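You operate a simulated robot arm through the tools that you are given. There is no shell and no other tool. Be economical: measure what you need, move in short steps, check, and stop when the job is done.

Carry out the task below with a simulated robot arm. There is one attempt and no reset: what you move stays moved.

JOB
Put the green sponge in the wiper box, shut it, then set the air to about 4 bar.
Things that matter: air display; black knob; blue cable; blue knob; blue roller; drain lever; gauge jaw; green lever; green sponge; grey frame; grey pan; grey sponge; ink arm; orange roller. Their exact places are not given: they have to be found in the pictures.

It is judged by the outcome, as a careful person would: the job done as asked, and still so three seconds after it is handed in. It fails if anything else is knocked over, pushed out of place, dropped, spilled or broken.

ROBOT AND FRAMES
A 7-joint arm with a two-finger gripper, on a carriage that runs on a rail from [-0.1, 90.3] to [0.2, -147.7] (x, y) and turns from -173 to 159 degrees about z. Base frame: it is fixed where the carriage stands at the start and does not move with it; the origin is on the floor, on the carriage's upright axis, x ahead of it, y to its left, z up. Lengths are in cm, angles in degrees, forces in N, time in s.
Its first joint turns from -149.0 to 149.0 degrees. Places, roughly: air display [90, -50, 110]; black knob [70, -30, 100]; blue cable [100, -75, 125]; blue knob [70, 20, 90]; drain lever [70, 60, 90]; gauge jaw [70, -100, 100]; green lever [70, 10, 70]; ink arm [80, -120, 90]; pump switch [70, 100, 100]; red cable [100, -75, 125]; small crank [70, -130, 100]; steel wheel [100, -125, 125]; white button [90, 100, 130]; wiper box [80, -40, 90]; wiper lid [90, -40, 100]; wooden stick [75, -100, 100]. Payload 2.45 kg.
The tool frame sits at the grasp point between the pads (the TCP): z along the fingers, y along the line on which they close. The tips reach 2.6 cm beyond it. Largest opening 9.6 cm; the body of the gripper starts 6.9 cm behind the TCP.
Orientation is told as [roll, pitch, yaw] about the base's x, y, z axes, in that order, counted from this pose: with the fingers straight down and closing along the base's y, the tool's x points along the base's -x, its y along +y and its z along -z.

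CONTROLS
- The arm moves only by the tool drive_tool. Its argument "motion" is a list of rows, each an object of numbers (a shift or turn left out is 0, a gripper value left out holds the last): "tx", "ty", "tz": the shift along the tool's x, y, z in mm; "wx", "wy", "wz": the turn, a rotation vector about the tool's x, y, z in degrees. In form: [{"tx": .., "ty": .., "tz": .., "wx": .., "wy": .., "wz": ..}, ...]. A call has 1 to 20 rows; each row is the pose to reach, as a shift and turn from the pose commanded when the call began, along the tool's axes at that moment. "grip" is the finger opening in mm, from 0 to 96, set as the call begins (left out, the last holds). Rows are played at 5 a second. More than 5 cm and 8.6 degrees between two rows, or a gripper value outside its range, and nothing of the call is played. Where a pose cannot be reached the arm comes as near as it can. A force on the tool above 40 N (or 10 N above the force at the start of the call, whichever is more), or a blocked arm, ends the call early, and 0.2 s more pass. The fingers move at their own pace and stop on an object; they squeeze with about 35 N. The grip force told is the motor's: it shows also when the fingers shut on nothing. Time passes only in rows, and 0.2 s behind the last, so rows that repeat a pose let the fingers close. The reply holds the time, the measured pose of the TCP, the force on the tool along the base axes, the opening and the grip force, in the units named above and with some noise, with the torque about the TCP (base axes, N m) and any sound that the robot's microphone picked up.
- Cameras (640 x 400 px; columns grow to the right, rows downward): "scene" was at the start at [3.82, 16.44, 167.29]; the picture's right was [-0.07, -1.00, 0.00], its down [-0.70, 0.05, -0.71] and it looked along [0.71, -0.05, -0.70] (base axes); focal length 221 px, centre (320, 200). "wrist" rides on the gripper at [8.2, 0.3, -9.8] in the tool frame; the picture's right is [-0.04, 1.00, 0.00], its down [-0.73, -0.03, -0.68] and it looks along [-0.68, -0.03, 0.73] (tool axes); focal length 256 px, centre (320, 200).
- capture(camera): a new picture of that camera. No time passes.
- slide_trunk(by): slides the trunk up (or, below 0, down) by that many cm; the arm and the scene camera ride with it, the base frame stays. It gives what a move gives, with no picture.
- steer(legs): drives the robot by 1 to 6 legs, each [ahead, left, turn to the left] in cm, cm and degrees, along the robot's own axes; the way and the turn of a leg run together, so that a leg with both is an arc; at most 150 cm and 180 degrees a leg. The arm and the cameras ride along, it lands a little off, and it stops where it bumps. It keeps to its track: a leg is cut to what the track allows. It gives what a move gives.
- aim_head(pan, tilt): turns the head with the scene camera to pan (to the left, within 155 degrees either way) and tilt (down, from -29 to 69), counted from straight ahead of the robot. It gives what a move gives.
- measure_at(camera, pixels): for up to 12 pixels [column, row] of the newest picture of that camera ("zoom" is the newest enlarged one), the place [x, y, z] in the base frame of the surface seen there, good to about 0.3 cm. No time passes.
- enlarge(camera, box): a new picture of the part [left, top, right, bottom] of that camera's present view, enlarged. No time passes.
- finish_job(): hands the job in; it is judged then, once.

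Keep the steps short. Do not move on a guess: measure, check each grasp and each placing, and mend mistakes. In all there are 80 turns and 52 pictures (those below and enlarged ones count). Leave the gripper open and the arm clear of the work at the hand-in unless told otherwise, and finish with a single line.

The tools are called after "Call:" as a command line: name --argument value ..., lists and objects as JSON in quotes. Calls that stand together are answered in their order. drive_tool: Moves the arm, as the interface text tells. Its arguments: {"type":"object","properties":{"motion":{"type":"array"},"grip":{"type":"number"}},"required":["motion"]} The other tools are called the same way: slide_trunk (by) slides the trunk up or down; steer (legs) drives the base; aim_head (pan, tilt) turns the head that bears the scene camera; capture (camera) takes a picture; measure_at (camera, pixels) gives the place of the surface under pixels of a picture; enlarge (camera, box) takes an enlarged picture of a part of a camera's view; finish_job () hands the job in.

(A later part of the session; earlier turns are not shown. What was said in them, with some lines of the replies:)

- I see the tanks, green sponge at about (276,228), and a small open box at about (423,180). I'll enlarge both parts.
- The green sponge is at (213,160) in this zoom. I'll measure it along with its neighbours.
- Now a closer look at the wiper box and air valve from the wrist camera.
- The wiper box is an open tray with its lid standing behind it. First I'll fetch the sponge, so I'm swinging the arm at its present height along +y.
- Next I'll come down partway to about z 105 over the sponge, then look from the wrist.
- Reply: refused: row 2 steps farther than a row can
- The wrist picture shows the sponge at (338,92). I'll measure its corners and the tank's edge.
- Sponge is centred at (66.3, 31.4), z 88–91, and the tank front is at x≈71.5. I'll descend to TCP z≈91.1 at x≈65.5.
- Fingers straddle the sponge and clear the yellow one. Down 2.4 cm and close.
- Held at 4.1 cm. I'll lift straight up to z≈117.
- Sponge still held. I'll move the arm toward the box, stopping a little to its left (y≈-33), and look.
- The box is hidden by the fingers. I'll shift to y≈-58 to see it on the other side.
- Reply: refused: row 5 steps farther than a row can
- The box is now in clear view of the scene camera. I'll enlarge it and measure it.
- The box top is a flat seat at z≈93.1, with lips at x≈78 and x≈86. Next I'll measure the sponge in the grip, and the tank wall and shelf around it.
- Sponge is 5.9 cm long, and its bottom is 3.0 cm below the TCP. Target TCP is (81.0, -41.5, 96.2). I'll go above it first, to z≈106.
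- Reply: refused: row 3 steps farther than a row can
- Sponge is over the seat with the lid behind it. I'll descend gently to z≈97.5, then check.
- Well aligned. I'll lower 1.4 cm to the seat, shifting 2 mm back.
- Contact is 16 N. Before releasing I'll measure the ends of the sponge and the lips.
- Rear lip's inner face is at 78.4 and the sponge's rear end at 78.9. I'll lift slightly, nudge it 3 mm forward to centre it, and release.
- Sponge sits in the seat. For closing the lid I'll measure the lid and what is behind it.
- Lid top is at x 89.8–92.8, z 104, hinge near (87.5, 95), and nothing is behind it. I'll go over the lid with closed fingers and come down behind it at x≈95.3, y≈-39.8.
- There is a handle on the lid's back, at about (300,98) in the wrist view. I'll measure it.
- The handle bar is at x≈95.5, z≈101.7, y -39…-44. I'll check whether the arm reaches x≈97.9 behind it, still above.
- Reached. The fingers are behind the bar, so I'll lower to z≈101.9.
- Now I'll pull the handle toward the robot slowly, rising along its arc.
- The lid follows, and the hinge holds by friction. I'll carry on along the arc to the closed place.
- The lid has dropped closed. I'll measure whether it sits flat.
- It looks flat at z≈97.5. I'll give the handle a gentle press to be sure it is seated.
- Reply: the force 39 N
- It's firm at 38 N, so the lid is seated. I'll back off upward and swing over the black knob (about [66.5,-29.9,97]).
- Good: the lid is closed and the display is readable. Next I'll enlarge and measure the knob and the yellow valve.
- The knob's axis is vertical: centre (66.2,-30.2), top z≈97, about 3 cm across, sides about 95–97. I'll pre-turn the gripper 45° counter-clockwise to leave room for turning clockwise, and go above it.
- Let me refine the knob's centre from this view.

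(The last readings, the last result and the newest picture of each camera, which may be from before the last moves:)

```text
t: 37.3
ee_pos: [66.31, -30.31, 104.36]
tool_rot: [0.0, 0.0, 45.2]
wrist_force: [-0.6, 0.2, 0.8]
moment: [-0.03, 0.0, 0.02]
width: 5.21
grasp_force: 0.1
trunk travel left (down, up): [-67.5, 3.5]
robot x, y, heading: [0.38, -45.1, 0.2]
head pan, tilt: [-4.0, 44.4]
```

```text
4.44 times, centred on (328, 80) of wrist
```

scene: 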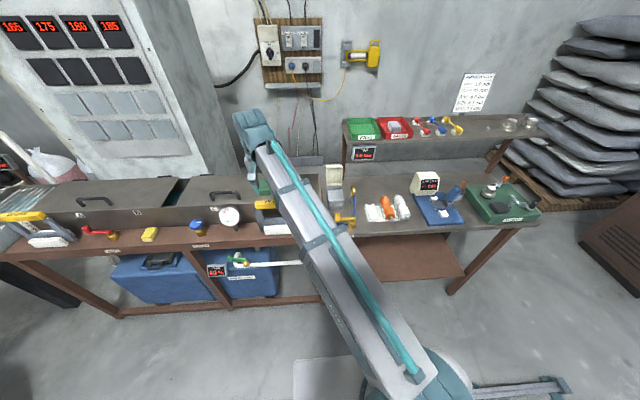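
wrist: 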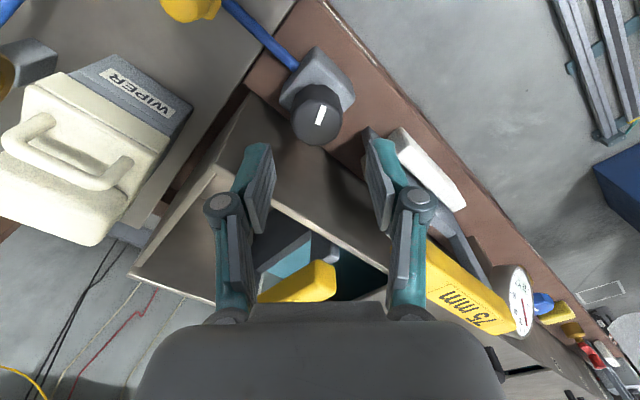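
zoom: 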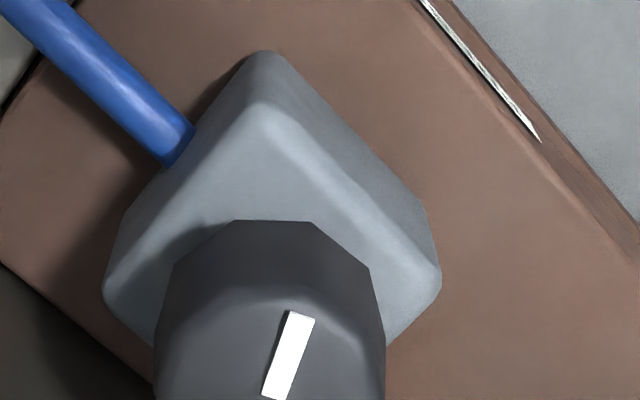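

Centre is about (66.5,-30.4), and I'm on it. Down to z≈97.7, then close on the knob.

Call:
drive_tool --motion '[{"tx": -2, "tz": 20}, {"tx": -2, "tz": 40}, {"tx": -2, "tz": 55}, {"tx": -2, "tz": 66}, {"tx": -2, "tz": 66}]'

Call:
drive_tool --motion '[{}, {}, {}]' --grip 15

Call:
enlarge --camera "scene" --box '[280, 140, 408, 220]'

```text
t: 38.5
ee_pos: [66.31, -30.11, 97.64]
tool_rot: [0.0, 0.0, 45.1]
wrist_force: [-0.6, 0.9, 0.6]
moment: [-0.01, 0.02, 0.02]
width: 5.2
grasp_force: 0.0
trunk travel left (down, up): [-67.5, 3.5]
robot x, y, heading: [-0.06, -45.04, 0.1]
head pan, tilt: [-4.0, 44.4]
```

```text
t: 39.3
ee_pos: [66.61, -30.35, 97.64]
tool_rot: [-0.1, -0.2, 45.1]
wrist_force: [15.8, -10.0, 11.6]
moment: [-0.61, -0.37, -0.06]
width: 3.9
grasp_force: 44.3
trunk travel left (down, up): [-67.5, 3.5]
robot x, y, heading: [0.18, -45.13, -0.4]
head pan, tilt: [-4.0, 44.4]
```

```text
5.00 times, centred on (344, 180) of scene
```

zoom: 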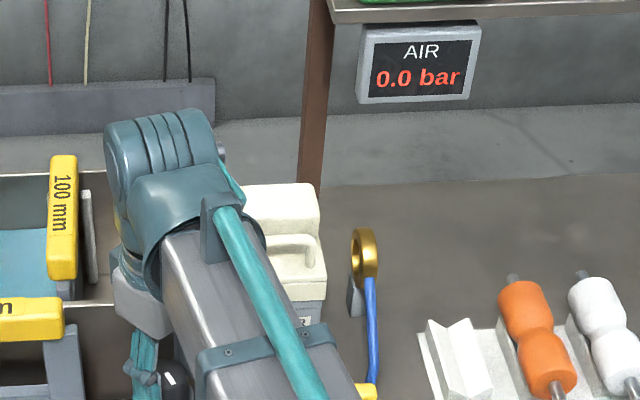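

Gripped at 3.9 cm with a sideways load of about 19 N. I'll relieve it by shifting 3 mm along -tool y, then test a 12° clockwise turn.

Call:
drive_tool --motion '[{"ty": -2}, {"ty": -3}, {"ty": -3}]'

```text
t: 40.1
ee_pos: [66.58, -30.32, 97.64]
tool_rot: [0.1, 0.0, 45.2]
wrist_force: [7.4, -3.1, 13.4]
moment: [0.09, -0.48, -0.05]
width: 3.92
grasp_force: 44.8
trunk travel left (down, up): [-67.5, 3.5]
robot x, y, heading: [-0.25, -44.69, -0.0]
head pan, tilt: [-4.0, 44.4]
```

Call:
drive_tool --motion '[{"ty": -1, "wz": 4}, {"ty": -1, "wz": 8}, {"ty": -1, "wz": 12}, {"ty": -1, "wz": 16}, {"ty": -1, "wz": 20}, {"ty": -1, "wz": 20}]'

Call:
enlarge --camera "scene" --box '[280, 140, 408, 220]'

```text
t: 41.5
ee_pos: [66.5, -30.31, 97.68]
tool_rot: [0.1, 0.1, 25.2]
wrist_force: [-6.1, 13.4, 12.3]
moment: [0.68, 0.25, 0.07]
width: 3.9
grasp_force: 44.9
trunk travel left (down, up): [-67.5, 3.5]
robot x, y, heading: [0.41, -44.99, 0.3]
head pan, tilt: [-4.0, 44.4]
```

```text
5.00 times, centred on (344, 180) of scene
```

zoom: 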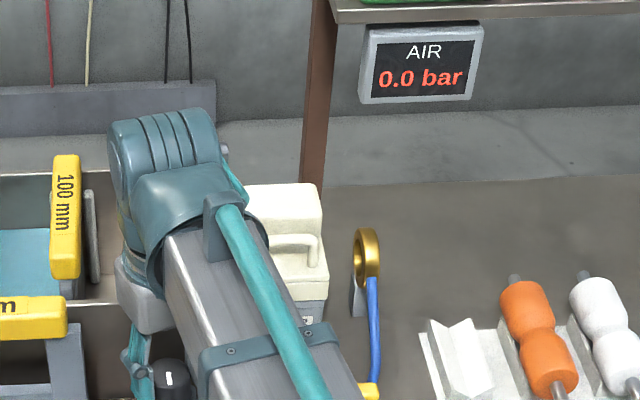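

The knob turned 20° (the mark moved) with little resistance, but the display still reads 0.0. I'll try the other way, 20° past the start.

Call:
drive_tool --motion '[{"ty": -1, "wz": -6}, {"ty": -2, "wz": -12}, {"ty": -2, "wz": -18}, {"ty": -2, "wz": -24}, {"ty": -2, "wz": -30}, {"ty": -2, "wz": -36}, {"ty": -2, "wz": -40}, {"ty": -2, "wz": -40}]'

Call:
enlarge --camera "scene" --box '[280, 140, 408, 220]'

```text
t: 43.3
ee_pos: [66.72, -30.43, 97.64]
tool_rot: [-0.1, -0.1, 65.2]
wrist_force: [-7.9, 19.0, 4.0]
moment: [0.38, 0.2, 0.09]
width: 3.92
grasp_force: 45.1
trunk travel left (down, up): [-67.5, 3.5]
robot x, y, heading: [-0.29, -44.92, 0.2]
head pan, tilt: [-4.0, 44.4]
```

```text
5.00 times, centred on (344, 180) of scene
```

zoom: 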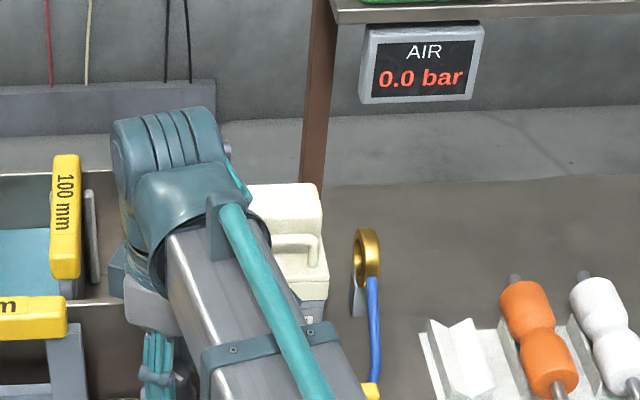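

Still 0.0 either way. Regulator line runs to the yellow AIR valve, which may be shut. I'll release the knob, rise, and look at both.

Call:
drive_tool --motion '[{}, {}, {"tz": -30}, {"tz": -75}, {"tz": -120}, {"tz": -165}, {"tz": -165}]' --grip 60

Call:
enlarge --camera "wrist" --box '[140, 0, 460, 200]'

```text
t: 44.9
ee_pos: [66.77, -30.74, 114.09]
tool_rot: [0.0, 0.0, 65.1]
wrist_force: [-1.4, 0.1, -0.3]
moment: [0.02, 0.0, 0.02]
width: 6.01
grasp_force: 0.1
trunk travel left (down, up): [-67.5, 3.5]
robot x, y, heading: [-0.14, -44.55, 0.2]
head pan, tilt: [-4.0, 44.4]
```

```text
2.00 times, centred on (300, 100) of wrist
```

zoom: 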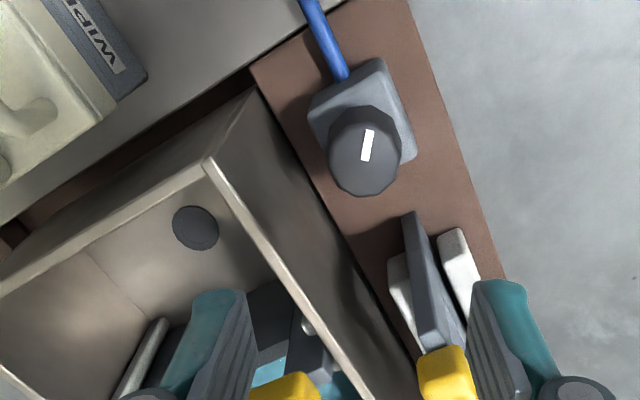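

Call:
measure_at --camera "zoom" --pixels '[[369, 132], [367, 145], [364, 159], [345, 150], [390, 150], [363, 185], [366, 115]]'

```text
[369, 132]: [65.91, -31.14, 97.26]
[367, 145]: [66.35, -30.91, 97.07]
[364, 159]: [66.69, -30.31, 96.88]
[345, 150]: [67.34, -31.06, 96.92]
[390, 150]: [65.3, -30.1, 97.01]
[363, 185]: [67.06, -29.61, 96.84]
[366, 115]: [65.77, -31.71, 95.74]
```

The knob did turn about 20°, so the AIR valve is likely shut. I'll turn the tool back straight and look at the yellow lever.

Call:
drive_tool --motion '[{"tx": 19, "ty": 2, "tz": -5, "wz": 8}, {"tx": 38, "ty": 4, "tz": -10, "wz": 16}, {"tx": 57, "ty": 6, "tz": -15, "wz": 24}, {"tx": 76, "ty": 8, "tz": -20, "wz": 32}, {"tx": 95, "ty": 10, "tz": -20, "wz": 40}, {"tx": 114, "ty": 12, "tz": -20, "wz": 48}, {"tx": 133, "ty": 15, "tz": -20, "wz": 56}, {"tx": 152, "ty": 17, "tz": -20, "wz": 65}, {"tx": 152, "ty": 17, "tz": -20, "wz": 65}]'

Call:
enlarge --camera "wrist" --box '[200, 40, 424, 180]'

```text
refused: row 8 steps farther than a row can; nothing moved
```

```text
2.86 times, centred on (312, 110) of wrist
```

zoom: 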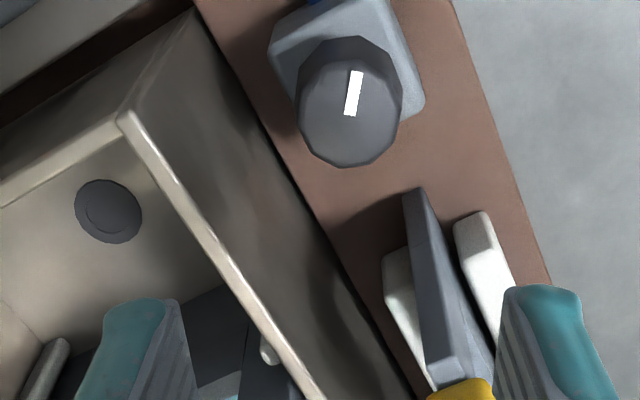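

Row limit was 8.6°, so I'm splitting the last step.

Call:
drive_tool --motion '[{"tx": 19, "ty": 2, "tz": -5, "wz": 8}, {"tx": 38, "ty": 4, "tz": -10, "wz": 16}, {"tx": 57, "ty": 6, "tz": -15, "wz": 24}, {"tx": 76, "ty": 8, "tz": -20, "wz": 32}, {"tx": 95, "ty": 10, "tz": -20, "wz": 40}, {"tx": 114, "ty": 12, "tz": -20, "wz": 48}, {"tx": 133, "ty": 15, "tz": -20, "wz": 56}, {"tx": 152, "ty": 17, "tz": -20, "wz": 62}, {"tx": 152, "ty": 17, "tz": -20, "wz": 65}]'

```text
t: 46.9
ee_pos: [58.86, -43.75, 116.18]
tool_rot: [0.1, 0.0, 0.2]
wrist_force: [-0.1, 0.6, -0.7]
moment: [-0.01, 0.01, 0.0]
width: 5.96
grasp_force: 0.0
trunk travel left (down, up): [-67.5, 3.5]
robot x, y, heading: [-0.29, -44.77, 0.2]
head pan, tilt: [-4.0, 44.4]
```

Call:
enlarge --camera "wrist" --box '[200, 40, 456, 200]'

```text
2.50 times, centred on (328, 120) of wrist
```

zoom: 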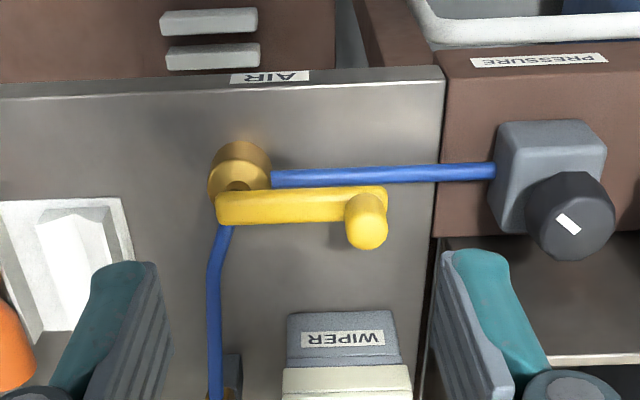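

Call:
measure_at --camera "zoom" --pixels '[[238, 160], [238, 187], [230, 210], [280, 205], [340, 205], [367, 235], [350, 235], [383, 235], [367, 203], [367, 246], [218, 260], [300, 240]]'

```text
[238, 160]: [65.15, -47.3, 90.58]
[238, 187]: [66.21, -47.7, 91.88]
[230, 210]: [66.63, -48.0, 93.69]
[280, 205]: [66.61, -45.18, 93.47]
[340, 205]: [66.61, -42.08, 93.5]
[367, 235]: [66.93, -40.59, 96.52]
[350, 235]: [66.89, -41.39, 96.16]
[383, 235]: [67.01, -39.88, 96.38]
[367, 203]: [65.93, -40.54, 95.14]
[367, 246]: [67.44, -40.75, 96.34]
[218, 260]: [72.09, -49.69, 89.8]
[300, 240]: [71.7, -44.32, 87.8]
```

The lever pivots at about (66.4,-47.6), and its upright peg is at (66.8,-40.6), top z 96.5. I'll go down around the peg.

Call:
drive_tool --motion '[{"tx": -39, "ty": 15, "tz": 10}, {"tx": -79, "ty": 31, "tz": 30}, {"tx": -79, "ty": 31, "tz": 70}, {"tx": -79, "ty": 31, "tz": 110}, {"tx": -79, "ty": 31, "tz": 150}, {"tx": -79, "ty": 31, "tz": 175}, {"tx": -79, "ty": 31, "tz": 190}, {"tx": -79, "ty": 31, "tz": 190}]' --grip 40

Call:
drive_tool --motion '[{}, {}, {}, {}]' --grip 5

```text
t: 48.7
ee_pos: [66.66, -40.63, 97.13]
tool_rot: [0.0, 0.0, 0.1]
wrist_force: [0.8, -0.5, -0.2]
moment: [-0.02, -0.02, -0.03]
width: 4.0
grasp_force: 0.1
trunk travel left (down, up): [-67.5, 3.5]
robot x, y, heading: [0.04, -45.28, -0.0]
head pan, tilt: [-4.0, 44.4]
```

```text
t: 49.7
ee_pos: [66.69, -40.6, 97.23]
tool_rot: [0.0, 0.0, 0.1]
wrist_force: [-1.3, -2.1, -2.1]
moment: [-0.07, -0.08, -0.01]
width: 2.12
grasp_force: 45.2
trunk travel left (down, up): [-67.5, 3.5]
robot x, y, heading: [-0.13, -44.75, 0.1]
head pan, tilt: [-4.0, 44.4]
```

Peg held. I'll try a small swing of 15° toward +x (in line with the outlet hose) and read the force.

Call:
drive_tool --motion '[{"tx": -4}, {"tx": -8}, {"tx": -12, "ty": -1}, {"tx": -16, "ty": -2}, {"tx": -18, "ty": -2}, {"tx": -18, "ty": -2}]'

Call:
enlarge --camera "scene" --box '[300, 140, 428, 220]'

```text
t: 50.5
ee_pos: [66.83, -40.56, 97.25]
tool_rot: [0.0, 0.9, 0.1]
wrist_force: [-10.6, -0.6, 7.1]
moment: [-0.01, 0.35, 0.16]
width: 2.13
grasp_force: 44.7
trunk travel left (down, up): [-67.5, 3.5]
robot x, y, heading: [0.2, -45.43, 0.3]
head pan, tilt: [-4.0, 44.4]
stopped in row 3: the force on the tool passed its limit at 40 N (the readings are from after the stop); the commanded pose is now the measured one
```

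```text
5.00 times, centred on (364, 180) of scene
```

zoom: 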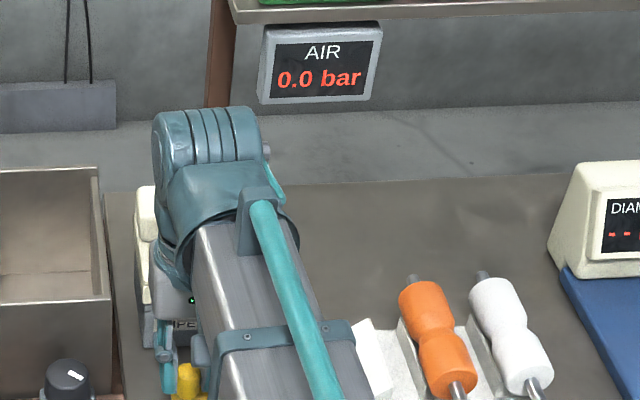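

That way is blocked by a stop, so I'll try the other way, toward the robot.

Call:
drive_tool --motion '[{"tx": 4}, {"tx": 8}, {"tx": 12, "ty": -1}, {"tx": 16, "ty": -1}, {"tx": 20, "ty": -2}, {"tx": 20, "ty": -2}]'

```text
t: 51.9
ee_pos: [65.04, -40.76, 97.05]
tool_rot: [0.0, 0.7, 0.2]
wrist_force: [5.5, 2.2, 23.4]
moment: [0.14, -0.72, 0.41]
width: 2.11
grasp_force: 45.2
trunk travel left (down, up): [-67.5, 3.5]
robot x, y, heading: [0.42, -45.01, 0.3]
head pan, tilt: [-4.0, 44.4]
```

It moves freely this way. I'll follow the arc to about 45° and read the display.

Call:
drive_tool --motion '[{"tx": 5, "ty": -1, "tz": -2}, {"tx": 10, "ty": -3, "tz": -2}, {"tx": 19, "ty": -7, "tz": -2}, {"tx": 27, "ty": -13, "tz": -2}, {"tx": 34, "ty": -19, "tz": -2}, {"tx": 34, "ty": -19, "tz": -2}]'

Call:
enlarge --camera "scene" --box '[300, 140, 428, 220]'

```text
t: 53.3
ee_pos: [61.57, -42.55, 97.19]
tool_rot: [0.0, 1.1, 0.3]
wrist_force: [-16.9, 16.2, -32.0]
moment: [0.31, 0.26, 0.06]
width: 2.12
grasp_force: 44.9
trunk travel left (down, up): [-67.5, 3.5]
robot x, y, heading: [0.31, -45.04, 0.2]
head pan, tilt: [-4.0, 44.4]
```

```text
5.00 times, centred on (364, 180) of scene
```

zoom: 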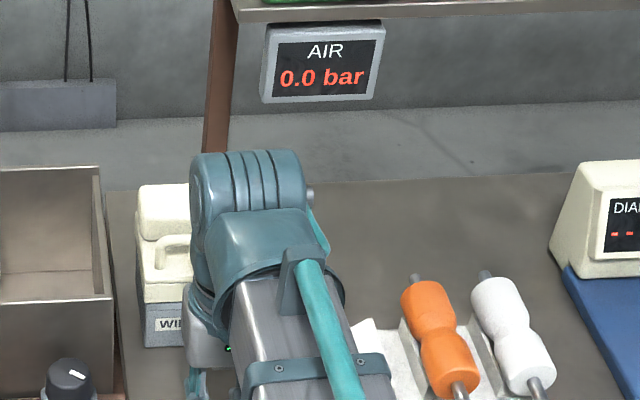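

Still 0.0, with the lever half way and some radial load. I'll widen the arc slightly and carry on to 90°.

Call:
drive_tool --motion '[{"tx": 2, "ty": 2, "tz": 2}, {"tx": 9, "ty": -5, "tz": 2}, {"tx": 14, "ty": -13, "tz": 2}, {"tx": 18, "ty": -22, "tz": 2}, {"tx": 21, "ty": -30, "tz": 2}, {"tx": 23, "ty": -40, "tz": 2}, {"tx": 23, "ty": -49, "tz": 2}, {"tx": 23, "ty": -49, "tz": 2}]'

Call:
enlarge --camera "scene" --box '[300, 140, 428, 220]'

```text
t: 55.1
ee_pos: [59.53, -47.71, 97.27]
tool_rot: [0.0, 0.8, 0.2]
wrist_force: [-2.2, 6.7, 7.4]
moment: [0.15, 0.17, 0.08]
width: 2.11
grasp_force: 44.3
trunk travel left (down, up): [-67.5, 3.5]
robot x, y, heading: [0.03, -45.43, 0.4]
head pan, tilt: [-4.0, 44.4]
```

```text
5.00 times, centred on (364, 180) of scene
```

zoom: 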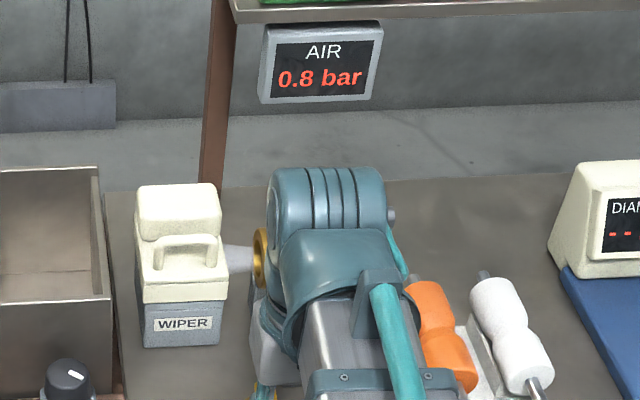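

Display reads 0.8 bar, and the jet blows toward the wiper box, which is shut. I'll nudge the lever slightly further to check it is at its end.

Call:
drive_tool --motion '[{"ty": -4}, {"tx": -1, "ty": -9}, {"tx": -1, "ty": -9}]'

```text
t: 55.9
ee_pos: [59.57, -47.71, 97.26]
tool_rot: [1.1, 0.8, 0.6]
wrist_force: [-1.7, 13.0, 5.5]
moment: [0.72, -0.05, 0.02]
width: 2.12
grasp_force: 44.9
trunk travel left (down, up): [-67.5, 3.5]
robot x, y, heading: [0.05, -45.58, 0.4]
head pan, tilt: [-4.0, 44.4]
stopped in row 3: the force on the tool passed its limit at 41 N (the readings are from after the stop); the commanded pose is now the measured one
```

Valve is fully open at its stop. I'll release, rise, and go back over the knob with the tool straight.

Call:
drive_tool --motion '[{}, {}, {"tz": -20}, {"tz": -60}, {"tz": -105, "wx": 1.1, "wy": -0.8, "wz": 0.6}, {"tx": -20, "ty": 40, "tz": -105, "wx": 1.1, "wy": -0.8, "wz": 0.6}, {"tx": -40, "ty": 80, "tz": -105, "wx": 1.1, "wy": -0.8, "wz": 0.6}, {"tx": -55, "ty": 120, "tz": -105, "wx": 1.1, "wy": -0.8, "wz": 0.6}, {"tx": -70, "ty": 150, "tz": -105, "wx": 1.1, "wy": -0.8, "wz": 0.6}, {"tx": -70, "ty": 173, "tz": -105, "wx": 1.1, "wy": -0.8, "wz": 0.6}, {"tx": -70, "ty": 173, "tz": -105, "wx": 1.1, "wy": -0.8, "wz": 0.6}]' --grip 56

```text
t: 58.3
ee_pos: [66.66, -30.92, 107.86]
tool_rot: [-0.2, 0.0, -0.2]
wrist_force: [-0.5, -0.4, 0.4]
moment: [-0.01, -0.02, 0.0]
width: 5.62
grasp_force: 0.1
trunk travel left (down, up): [-67.5, 3.5]
robot x, y, heading: [0.04, -45.53, 0.4]
head pan, tilt: [-4.0, 44.4]
```

Call:
drive_tool --motion '[{"tx": 1, "ty": 4, "tz": 30}, {"tx": 1, "ty": 4, "tz": 60}, {"tx": 1, "ty": 4, "tz": 85}, {"tx": 1, "ty": 4, "tz": 101}, {"tx": 1, "ty": 4, "tz": 101}]'

Call:
drive_tool --motion '[{}, {}, {}]' --grip 15

```text
t: 59.5
ee_pos: [66.49, -30.46, 97.63]
tool_rot: [-0.3, -0.1, -0.1]
wrist_force: [-0.2, -0.1, 0.1]
moment: [0.02, 0.02, -0.05]
width: 5.61
grasp_force: 0.0
trunk travel left (down, up): [-67.5, 3.5]
robot x, y, heading: [0.03, -45.25, -0.2]
head pan, tilt: [-4.0, 44.4]
```

```text
t: 60.3
ee_pos: [66.61, -30.09, 97.78]
tool_rot: [-0.2, -0.2, -0.1]
wrist_force: [2.9, 18.6, 8.7]
moment: [0.72, 0.04, 0.07]
width: 3.9
grasp_force: 45.8
trunk travel left (down, up): [-67.5, 3.5]
robot x, y, heading: [-0.37, -44.79, 0.4]
head pan, tilt: [-4.0, 44.4]
```

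Gripped. I'll relieve the side load (ty +3) and turn 24° counter-clockwise, then read the display.

Call:
drive_tool --motion '[{"ty": 2}, {"ty": 3}, {"ty": 3, "wz": -6}, {"ty": 3, "wz": -12}, {"ty": 3, "wz": -18}, {"ty": 3, "wz": -24}, {"ty": 3, "wz": -24}]'

Call:
enlarge --camera "scene" --box '[300, 140, 428, 220]'

```text
t: 61.9
ee_pos: [66.56, -30.27, 97.7]
tool_rot: [-0.5, 0.2, 23.9]
wrist_force: [4.1, -2.1, -6.0]
moment: [-0.33, -0.24, 0.01]
width: 3.91
grasp_force: 45.1
trunk travel left (down, up): [-67.5, 3.5]
robot x, y, heading: [0.32, -45.04, -0.0]
head pan, tilt: [-4.0, 44.4]
```

```text
5.00 times, centred on (364, 180) of scene
```

zoom: 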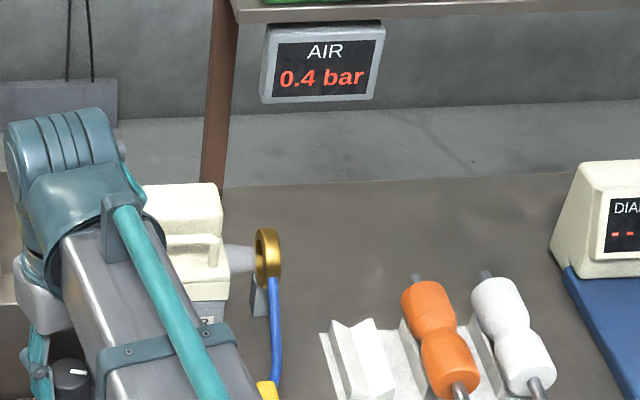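

Clockwise raises it: 24° is about 0.4 bar, so I need roughly 215° clockwise from here. First 34° in this grip.

Call:
drive_tool --motion '[{"wz": 7}, {"wz": 14}, {"wz": 21}, {"wz": 28}, {"wz": 34}, {"wz": 34}]'

Call:
drive_tool --motion '[{}, {}, {"wz": -8}, {"wz": -16}, {"wz": -24}, {"wz": -32}, {"wz": -40}, {"wz": -48}, {"wz": -56}, {"wz": -64}, {"wz": -72}, {"wz": -80}, {"wz": -88}, {"wz": -96}, {"wz": -104}, {"wz": -104}]' --grip 52

```text
t: 63.3
ee_pos: [66.54, -30.08, 97.78]
tool_rot: [-0.2, 0.0, -10.2]
wrist_force: [1.4, 4.8, -6.9]
moment: [0.36, 0.94, 0.04]
width: 3.91
grasp_force: 44.7
trunk travel left (down, up): [-67.5, 3.5]
robot x, y, heading: [0.3, -45.02, 0.2]
head pan, tilt: [-4.0, 44.4]
```

```text
t: 66.7
ee_pos: [66.51, -30.26, 97.69]
tool_rot: [0.0, 0.3, 94.0]
wrist_force: [0.7, -0.1, 0.7]
moment: [0.02, 0.01, -0.03]
width: 5.22
grasp_force: 0.0
trunk travel left (down, up): [-67.5, 3.5]
robot x, y, heading: [0.16, -45.29, 0.3]
head pan, tilt: [-4.0, 44.4]
```

Wrist reaches 94° fine. I'll grip again and turn 104° clockwise in two steps, checking the display after.

Call:
drive_tool --motion '[{}, {}, {}]' --grip 15

Call:
drive_tool --motion '[{"wz": 7}, {"wz": 14}, {"wz": 21}, {"wz": 28}, {"wz": 35}, {"wz": 42}, {"wz": 49}, {"wz": 56}, {"wz": 63}, {"wz": 70}, {"wz": 77}, {"wz": 84}, {"wz": 91}, {"wz": 98}, {"wz": 104}, {"wz": 104}]'

Call:
enlarge --camera "scene" --box '[300, 140, 428, 220]'

```text
t: 67.5
ee_pos: [66.82, -30.2, 97.92]
tool_rot: [-0.3, 0.3, 93.9]
wrist_force: [30.1, 2.5, 24.3]
moment: [-0.28, -0.54, -0.01]
width: 3.9
grasp_force: 44.8
trunk travel left (down, up): [-67.5, 3.5]
robot x, y, heading: [0.18, -45.03, 0.3]
head pan, tilt: [-4.0, 44.4]
```

```text
t: 68.3
ee_pos: [66.91, -30.16, 97.71]
tool_rot: [-0.7, 0.1, 74.2]
wrist_force: [4.1, -0.2, 7.0]
moment: [-0.17, 0.14, -0.02]
width: 3.88
grasp_force: 44.7
trunk travel left (down, up): [-67.5, 3.5]
robot x, y, heading: [-0.01, -45.34, 0.1]
head pan, tilt: [-4.0, 44.4]
stopped in row 4: the force on the tool passed its limit at 49 N (the readings are from after the stop); the commanded pose is now the measured one
```

```text
5.00 times, centred on (364, 180) of scene
```

zoom: 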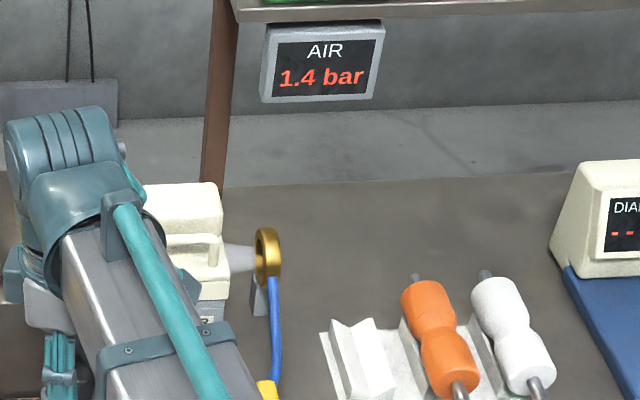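

1.4 bar after 54°, so about 54° per bar, and about 140° remain. The side load is now relieved, so I'll continue 84° clockwise.

Call:
drive_tool --motion '[{"wz": 7}, {"wz": 14}, {"wz": 21}, {"wz": 28}, {"wz": 35}, {"wz": 42}, {"wz": 49}, {"wz": 56}, {"wz": 63}, {"wz": 70}, {"wz": 77}, {"wz": 84}, {"wz": 84}]'

```text
t: 71.1
ee_pos: [66.74, -30.08, 97.71]
tool_rot: [0.0, -0.6, -9.9]
wrist_force: [2.9, -0.4, -0.4]
moment: [-0.05, 0.04, -0.01]
width: 3.9
grasp_force: 45.5
trunk travel left (down, up): [-67.5, 3.5]
robot x, y, heading: [0.03, -45.14, 0.5]
head pan, tilt: [-4.0, 44.4]
```

Expected about 2.95 bar. Release, rotate back 64°, and regrip.

Call:
drive_tool --motion '[{}, {}, {"wz": -8}, {"wz": -16}, {"wz": -24}, {"wz": -32}, {"wz": -40}, {"wz": -48}, {"wz": -56}, {"wz": -64}, {"wz": -64}]' --grip 52

Call:
drive_tool --motion '[{}, {}, {}]' --grip 15

Call:
enlarge --camera "scene" --box '[300, 140, 428, 220]'

```text
t: 73.5
ee_pos: [66.76, -30.23, 97.91]
tool_rot: [-0.6, 0.0, 54.3]
wrist_force: [-0.7, -0.6, -0.8]
moment: [-0.03, 0.02, 0.02]
width: 5.21
grasp_force: 0.1
trunk travel left (down, up): [-67.5, 3.5]
robot x, y, heading: [0.07, -45.08, 0.3]
head pan, tilt: [-4.0, 44.4]
```

```text
t: 74.3
ee_pos: [66.72, -30.17, 97.8]
tool_rot: [-0.6, -0.1, 54.3]
wrist_force: [-0.1, 0.3, 0.9]
moment: [-0.09, 0.06, 0.04]
width: 3.87
grasp_force: 44.6
trunk travel left (down, up): [-67.5, 3.5]
robot x, y, heading: [0.05, -45.36, 0.3]
head pan, tilt: [-4.0, 44.4]
```

```text
5.00 times, centred on (364, 180) of scene
```

zoom: 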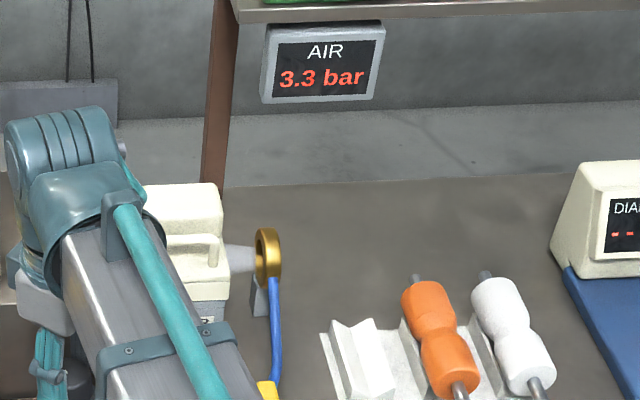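

3.3 bar now, centred with no side load. About 44° per bar, so 31° more.

Call:
drive_tool --motion '[{"wz": 7}, {"wz": 14}, {"wz": 21}, {"wz": 27}, {"wz": 31}, {"wz": 31}, {"wz": 31}]'

Call:
enlarge --camera "scene" --box '[300, 140, 428, 220]'

```text
t: 75.9
ee_pos: [66.83, -30.15, 97.87]
tool_rot: [-0.6, -0.5, 23.1]
wrist_force: [4.9, -4.2, 12.0]
moment: [-0.55, 0.65, -0.01]
width: 3.85
grasp_force: 44.9
trunk travel left (down, up): [-67.5, 3.5]
robot x, y, heading: [0.05, -45.17, 0.3]
head pan, tilt: [-4.0, 44.4]
```

```text
5.00 times, centred on (364, 180) of scene
```

zoom: 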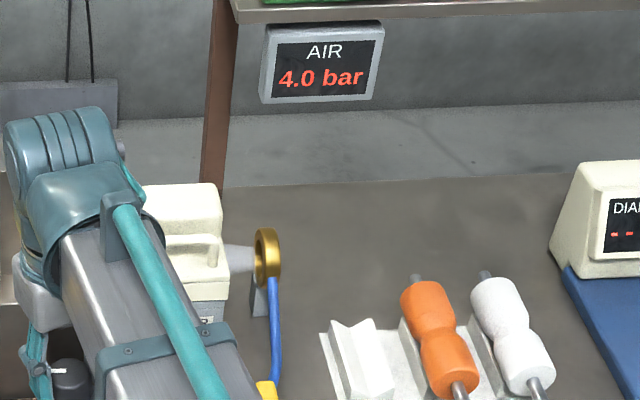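

4.0 bar. I'll release, rise clear and pull back.

Call:
drive_tool --motion '[{}, {}, {}, {"tz": -30}, {"tz": -75}, {"tz": -120}, {"tz": -165}, {"tx": 40, "tz": -200}, {"tx": 85, "tz": -200}, {"tx": 110, "tz": -200}, {"tx": 110, "tz": -200}]' --grip 70

Call:
capture --camera "scene"

```text
refused: row 8 steps farther than a row can; nothing moved
```

```text
1 pictures are left
```

scene: 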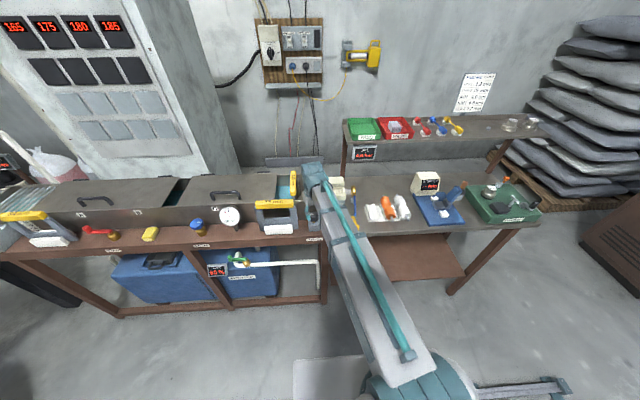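

One row was too long, so I'm splitting the retreat into smaller rows.

Call:
drive_tool --motion '[{}, {}, {}, {"tz": -30}, {"tz": -75}, {"tz": -120}, {"tz": -165}, {"tx": 20, "tz": -200}, {"tx": 60, "tz": -200}, {"tx": 100, "tz": -200}, {"tx": 100, "tz": -200}]' --grip 70

Call:
enlarge --camera "scene" --box '[280, 140, 440, 240]'

```text
t: 78.3
ee_pos: [57.62, -34.22, 117.56]
tool_rot: [-0.5, -0.4, 23.2]
wrist_force: [-0.6, 0.4, 0.2]
moment: [0.02, 0.0, 0.02]
width: 7.02
grasp_force: 0.0
trunk travel left (down, up): [-67.5, 3.5]
robot x, y, heading: [0.23, -44.61, 0.4]
head pan, tilt: [-4.0, 44.4]
```

```text
4.00 times, centred on (360, 190) of scene
```

zoom: 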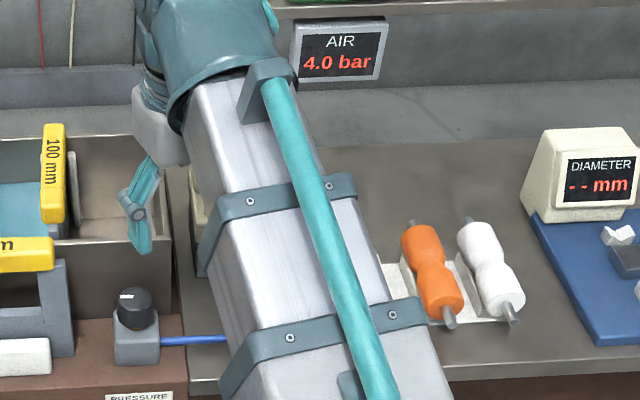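

The display still reads 4.0 bar after release, the box is shut, and the gripper is open and clear. Handing in.

Call:
finish_job

```text
The job is handed in.
```

The green sponge is in the wiper box, the lid is shut, and the air display reads 4.0 bar; I had to open the yellow AIR valve, which was closed, to get any pressure, so the air jet is now running.
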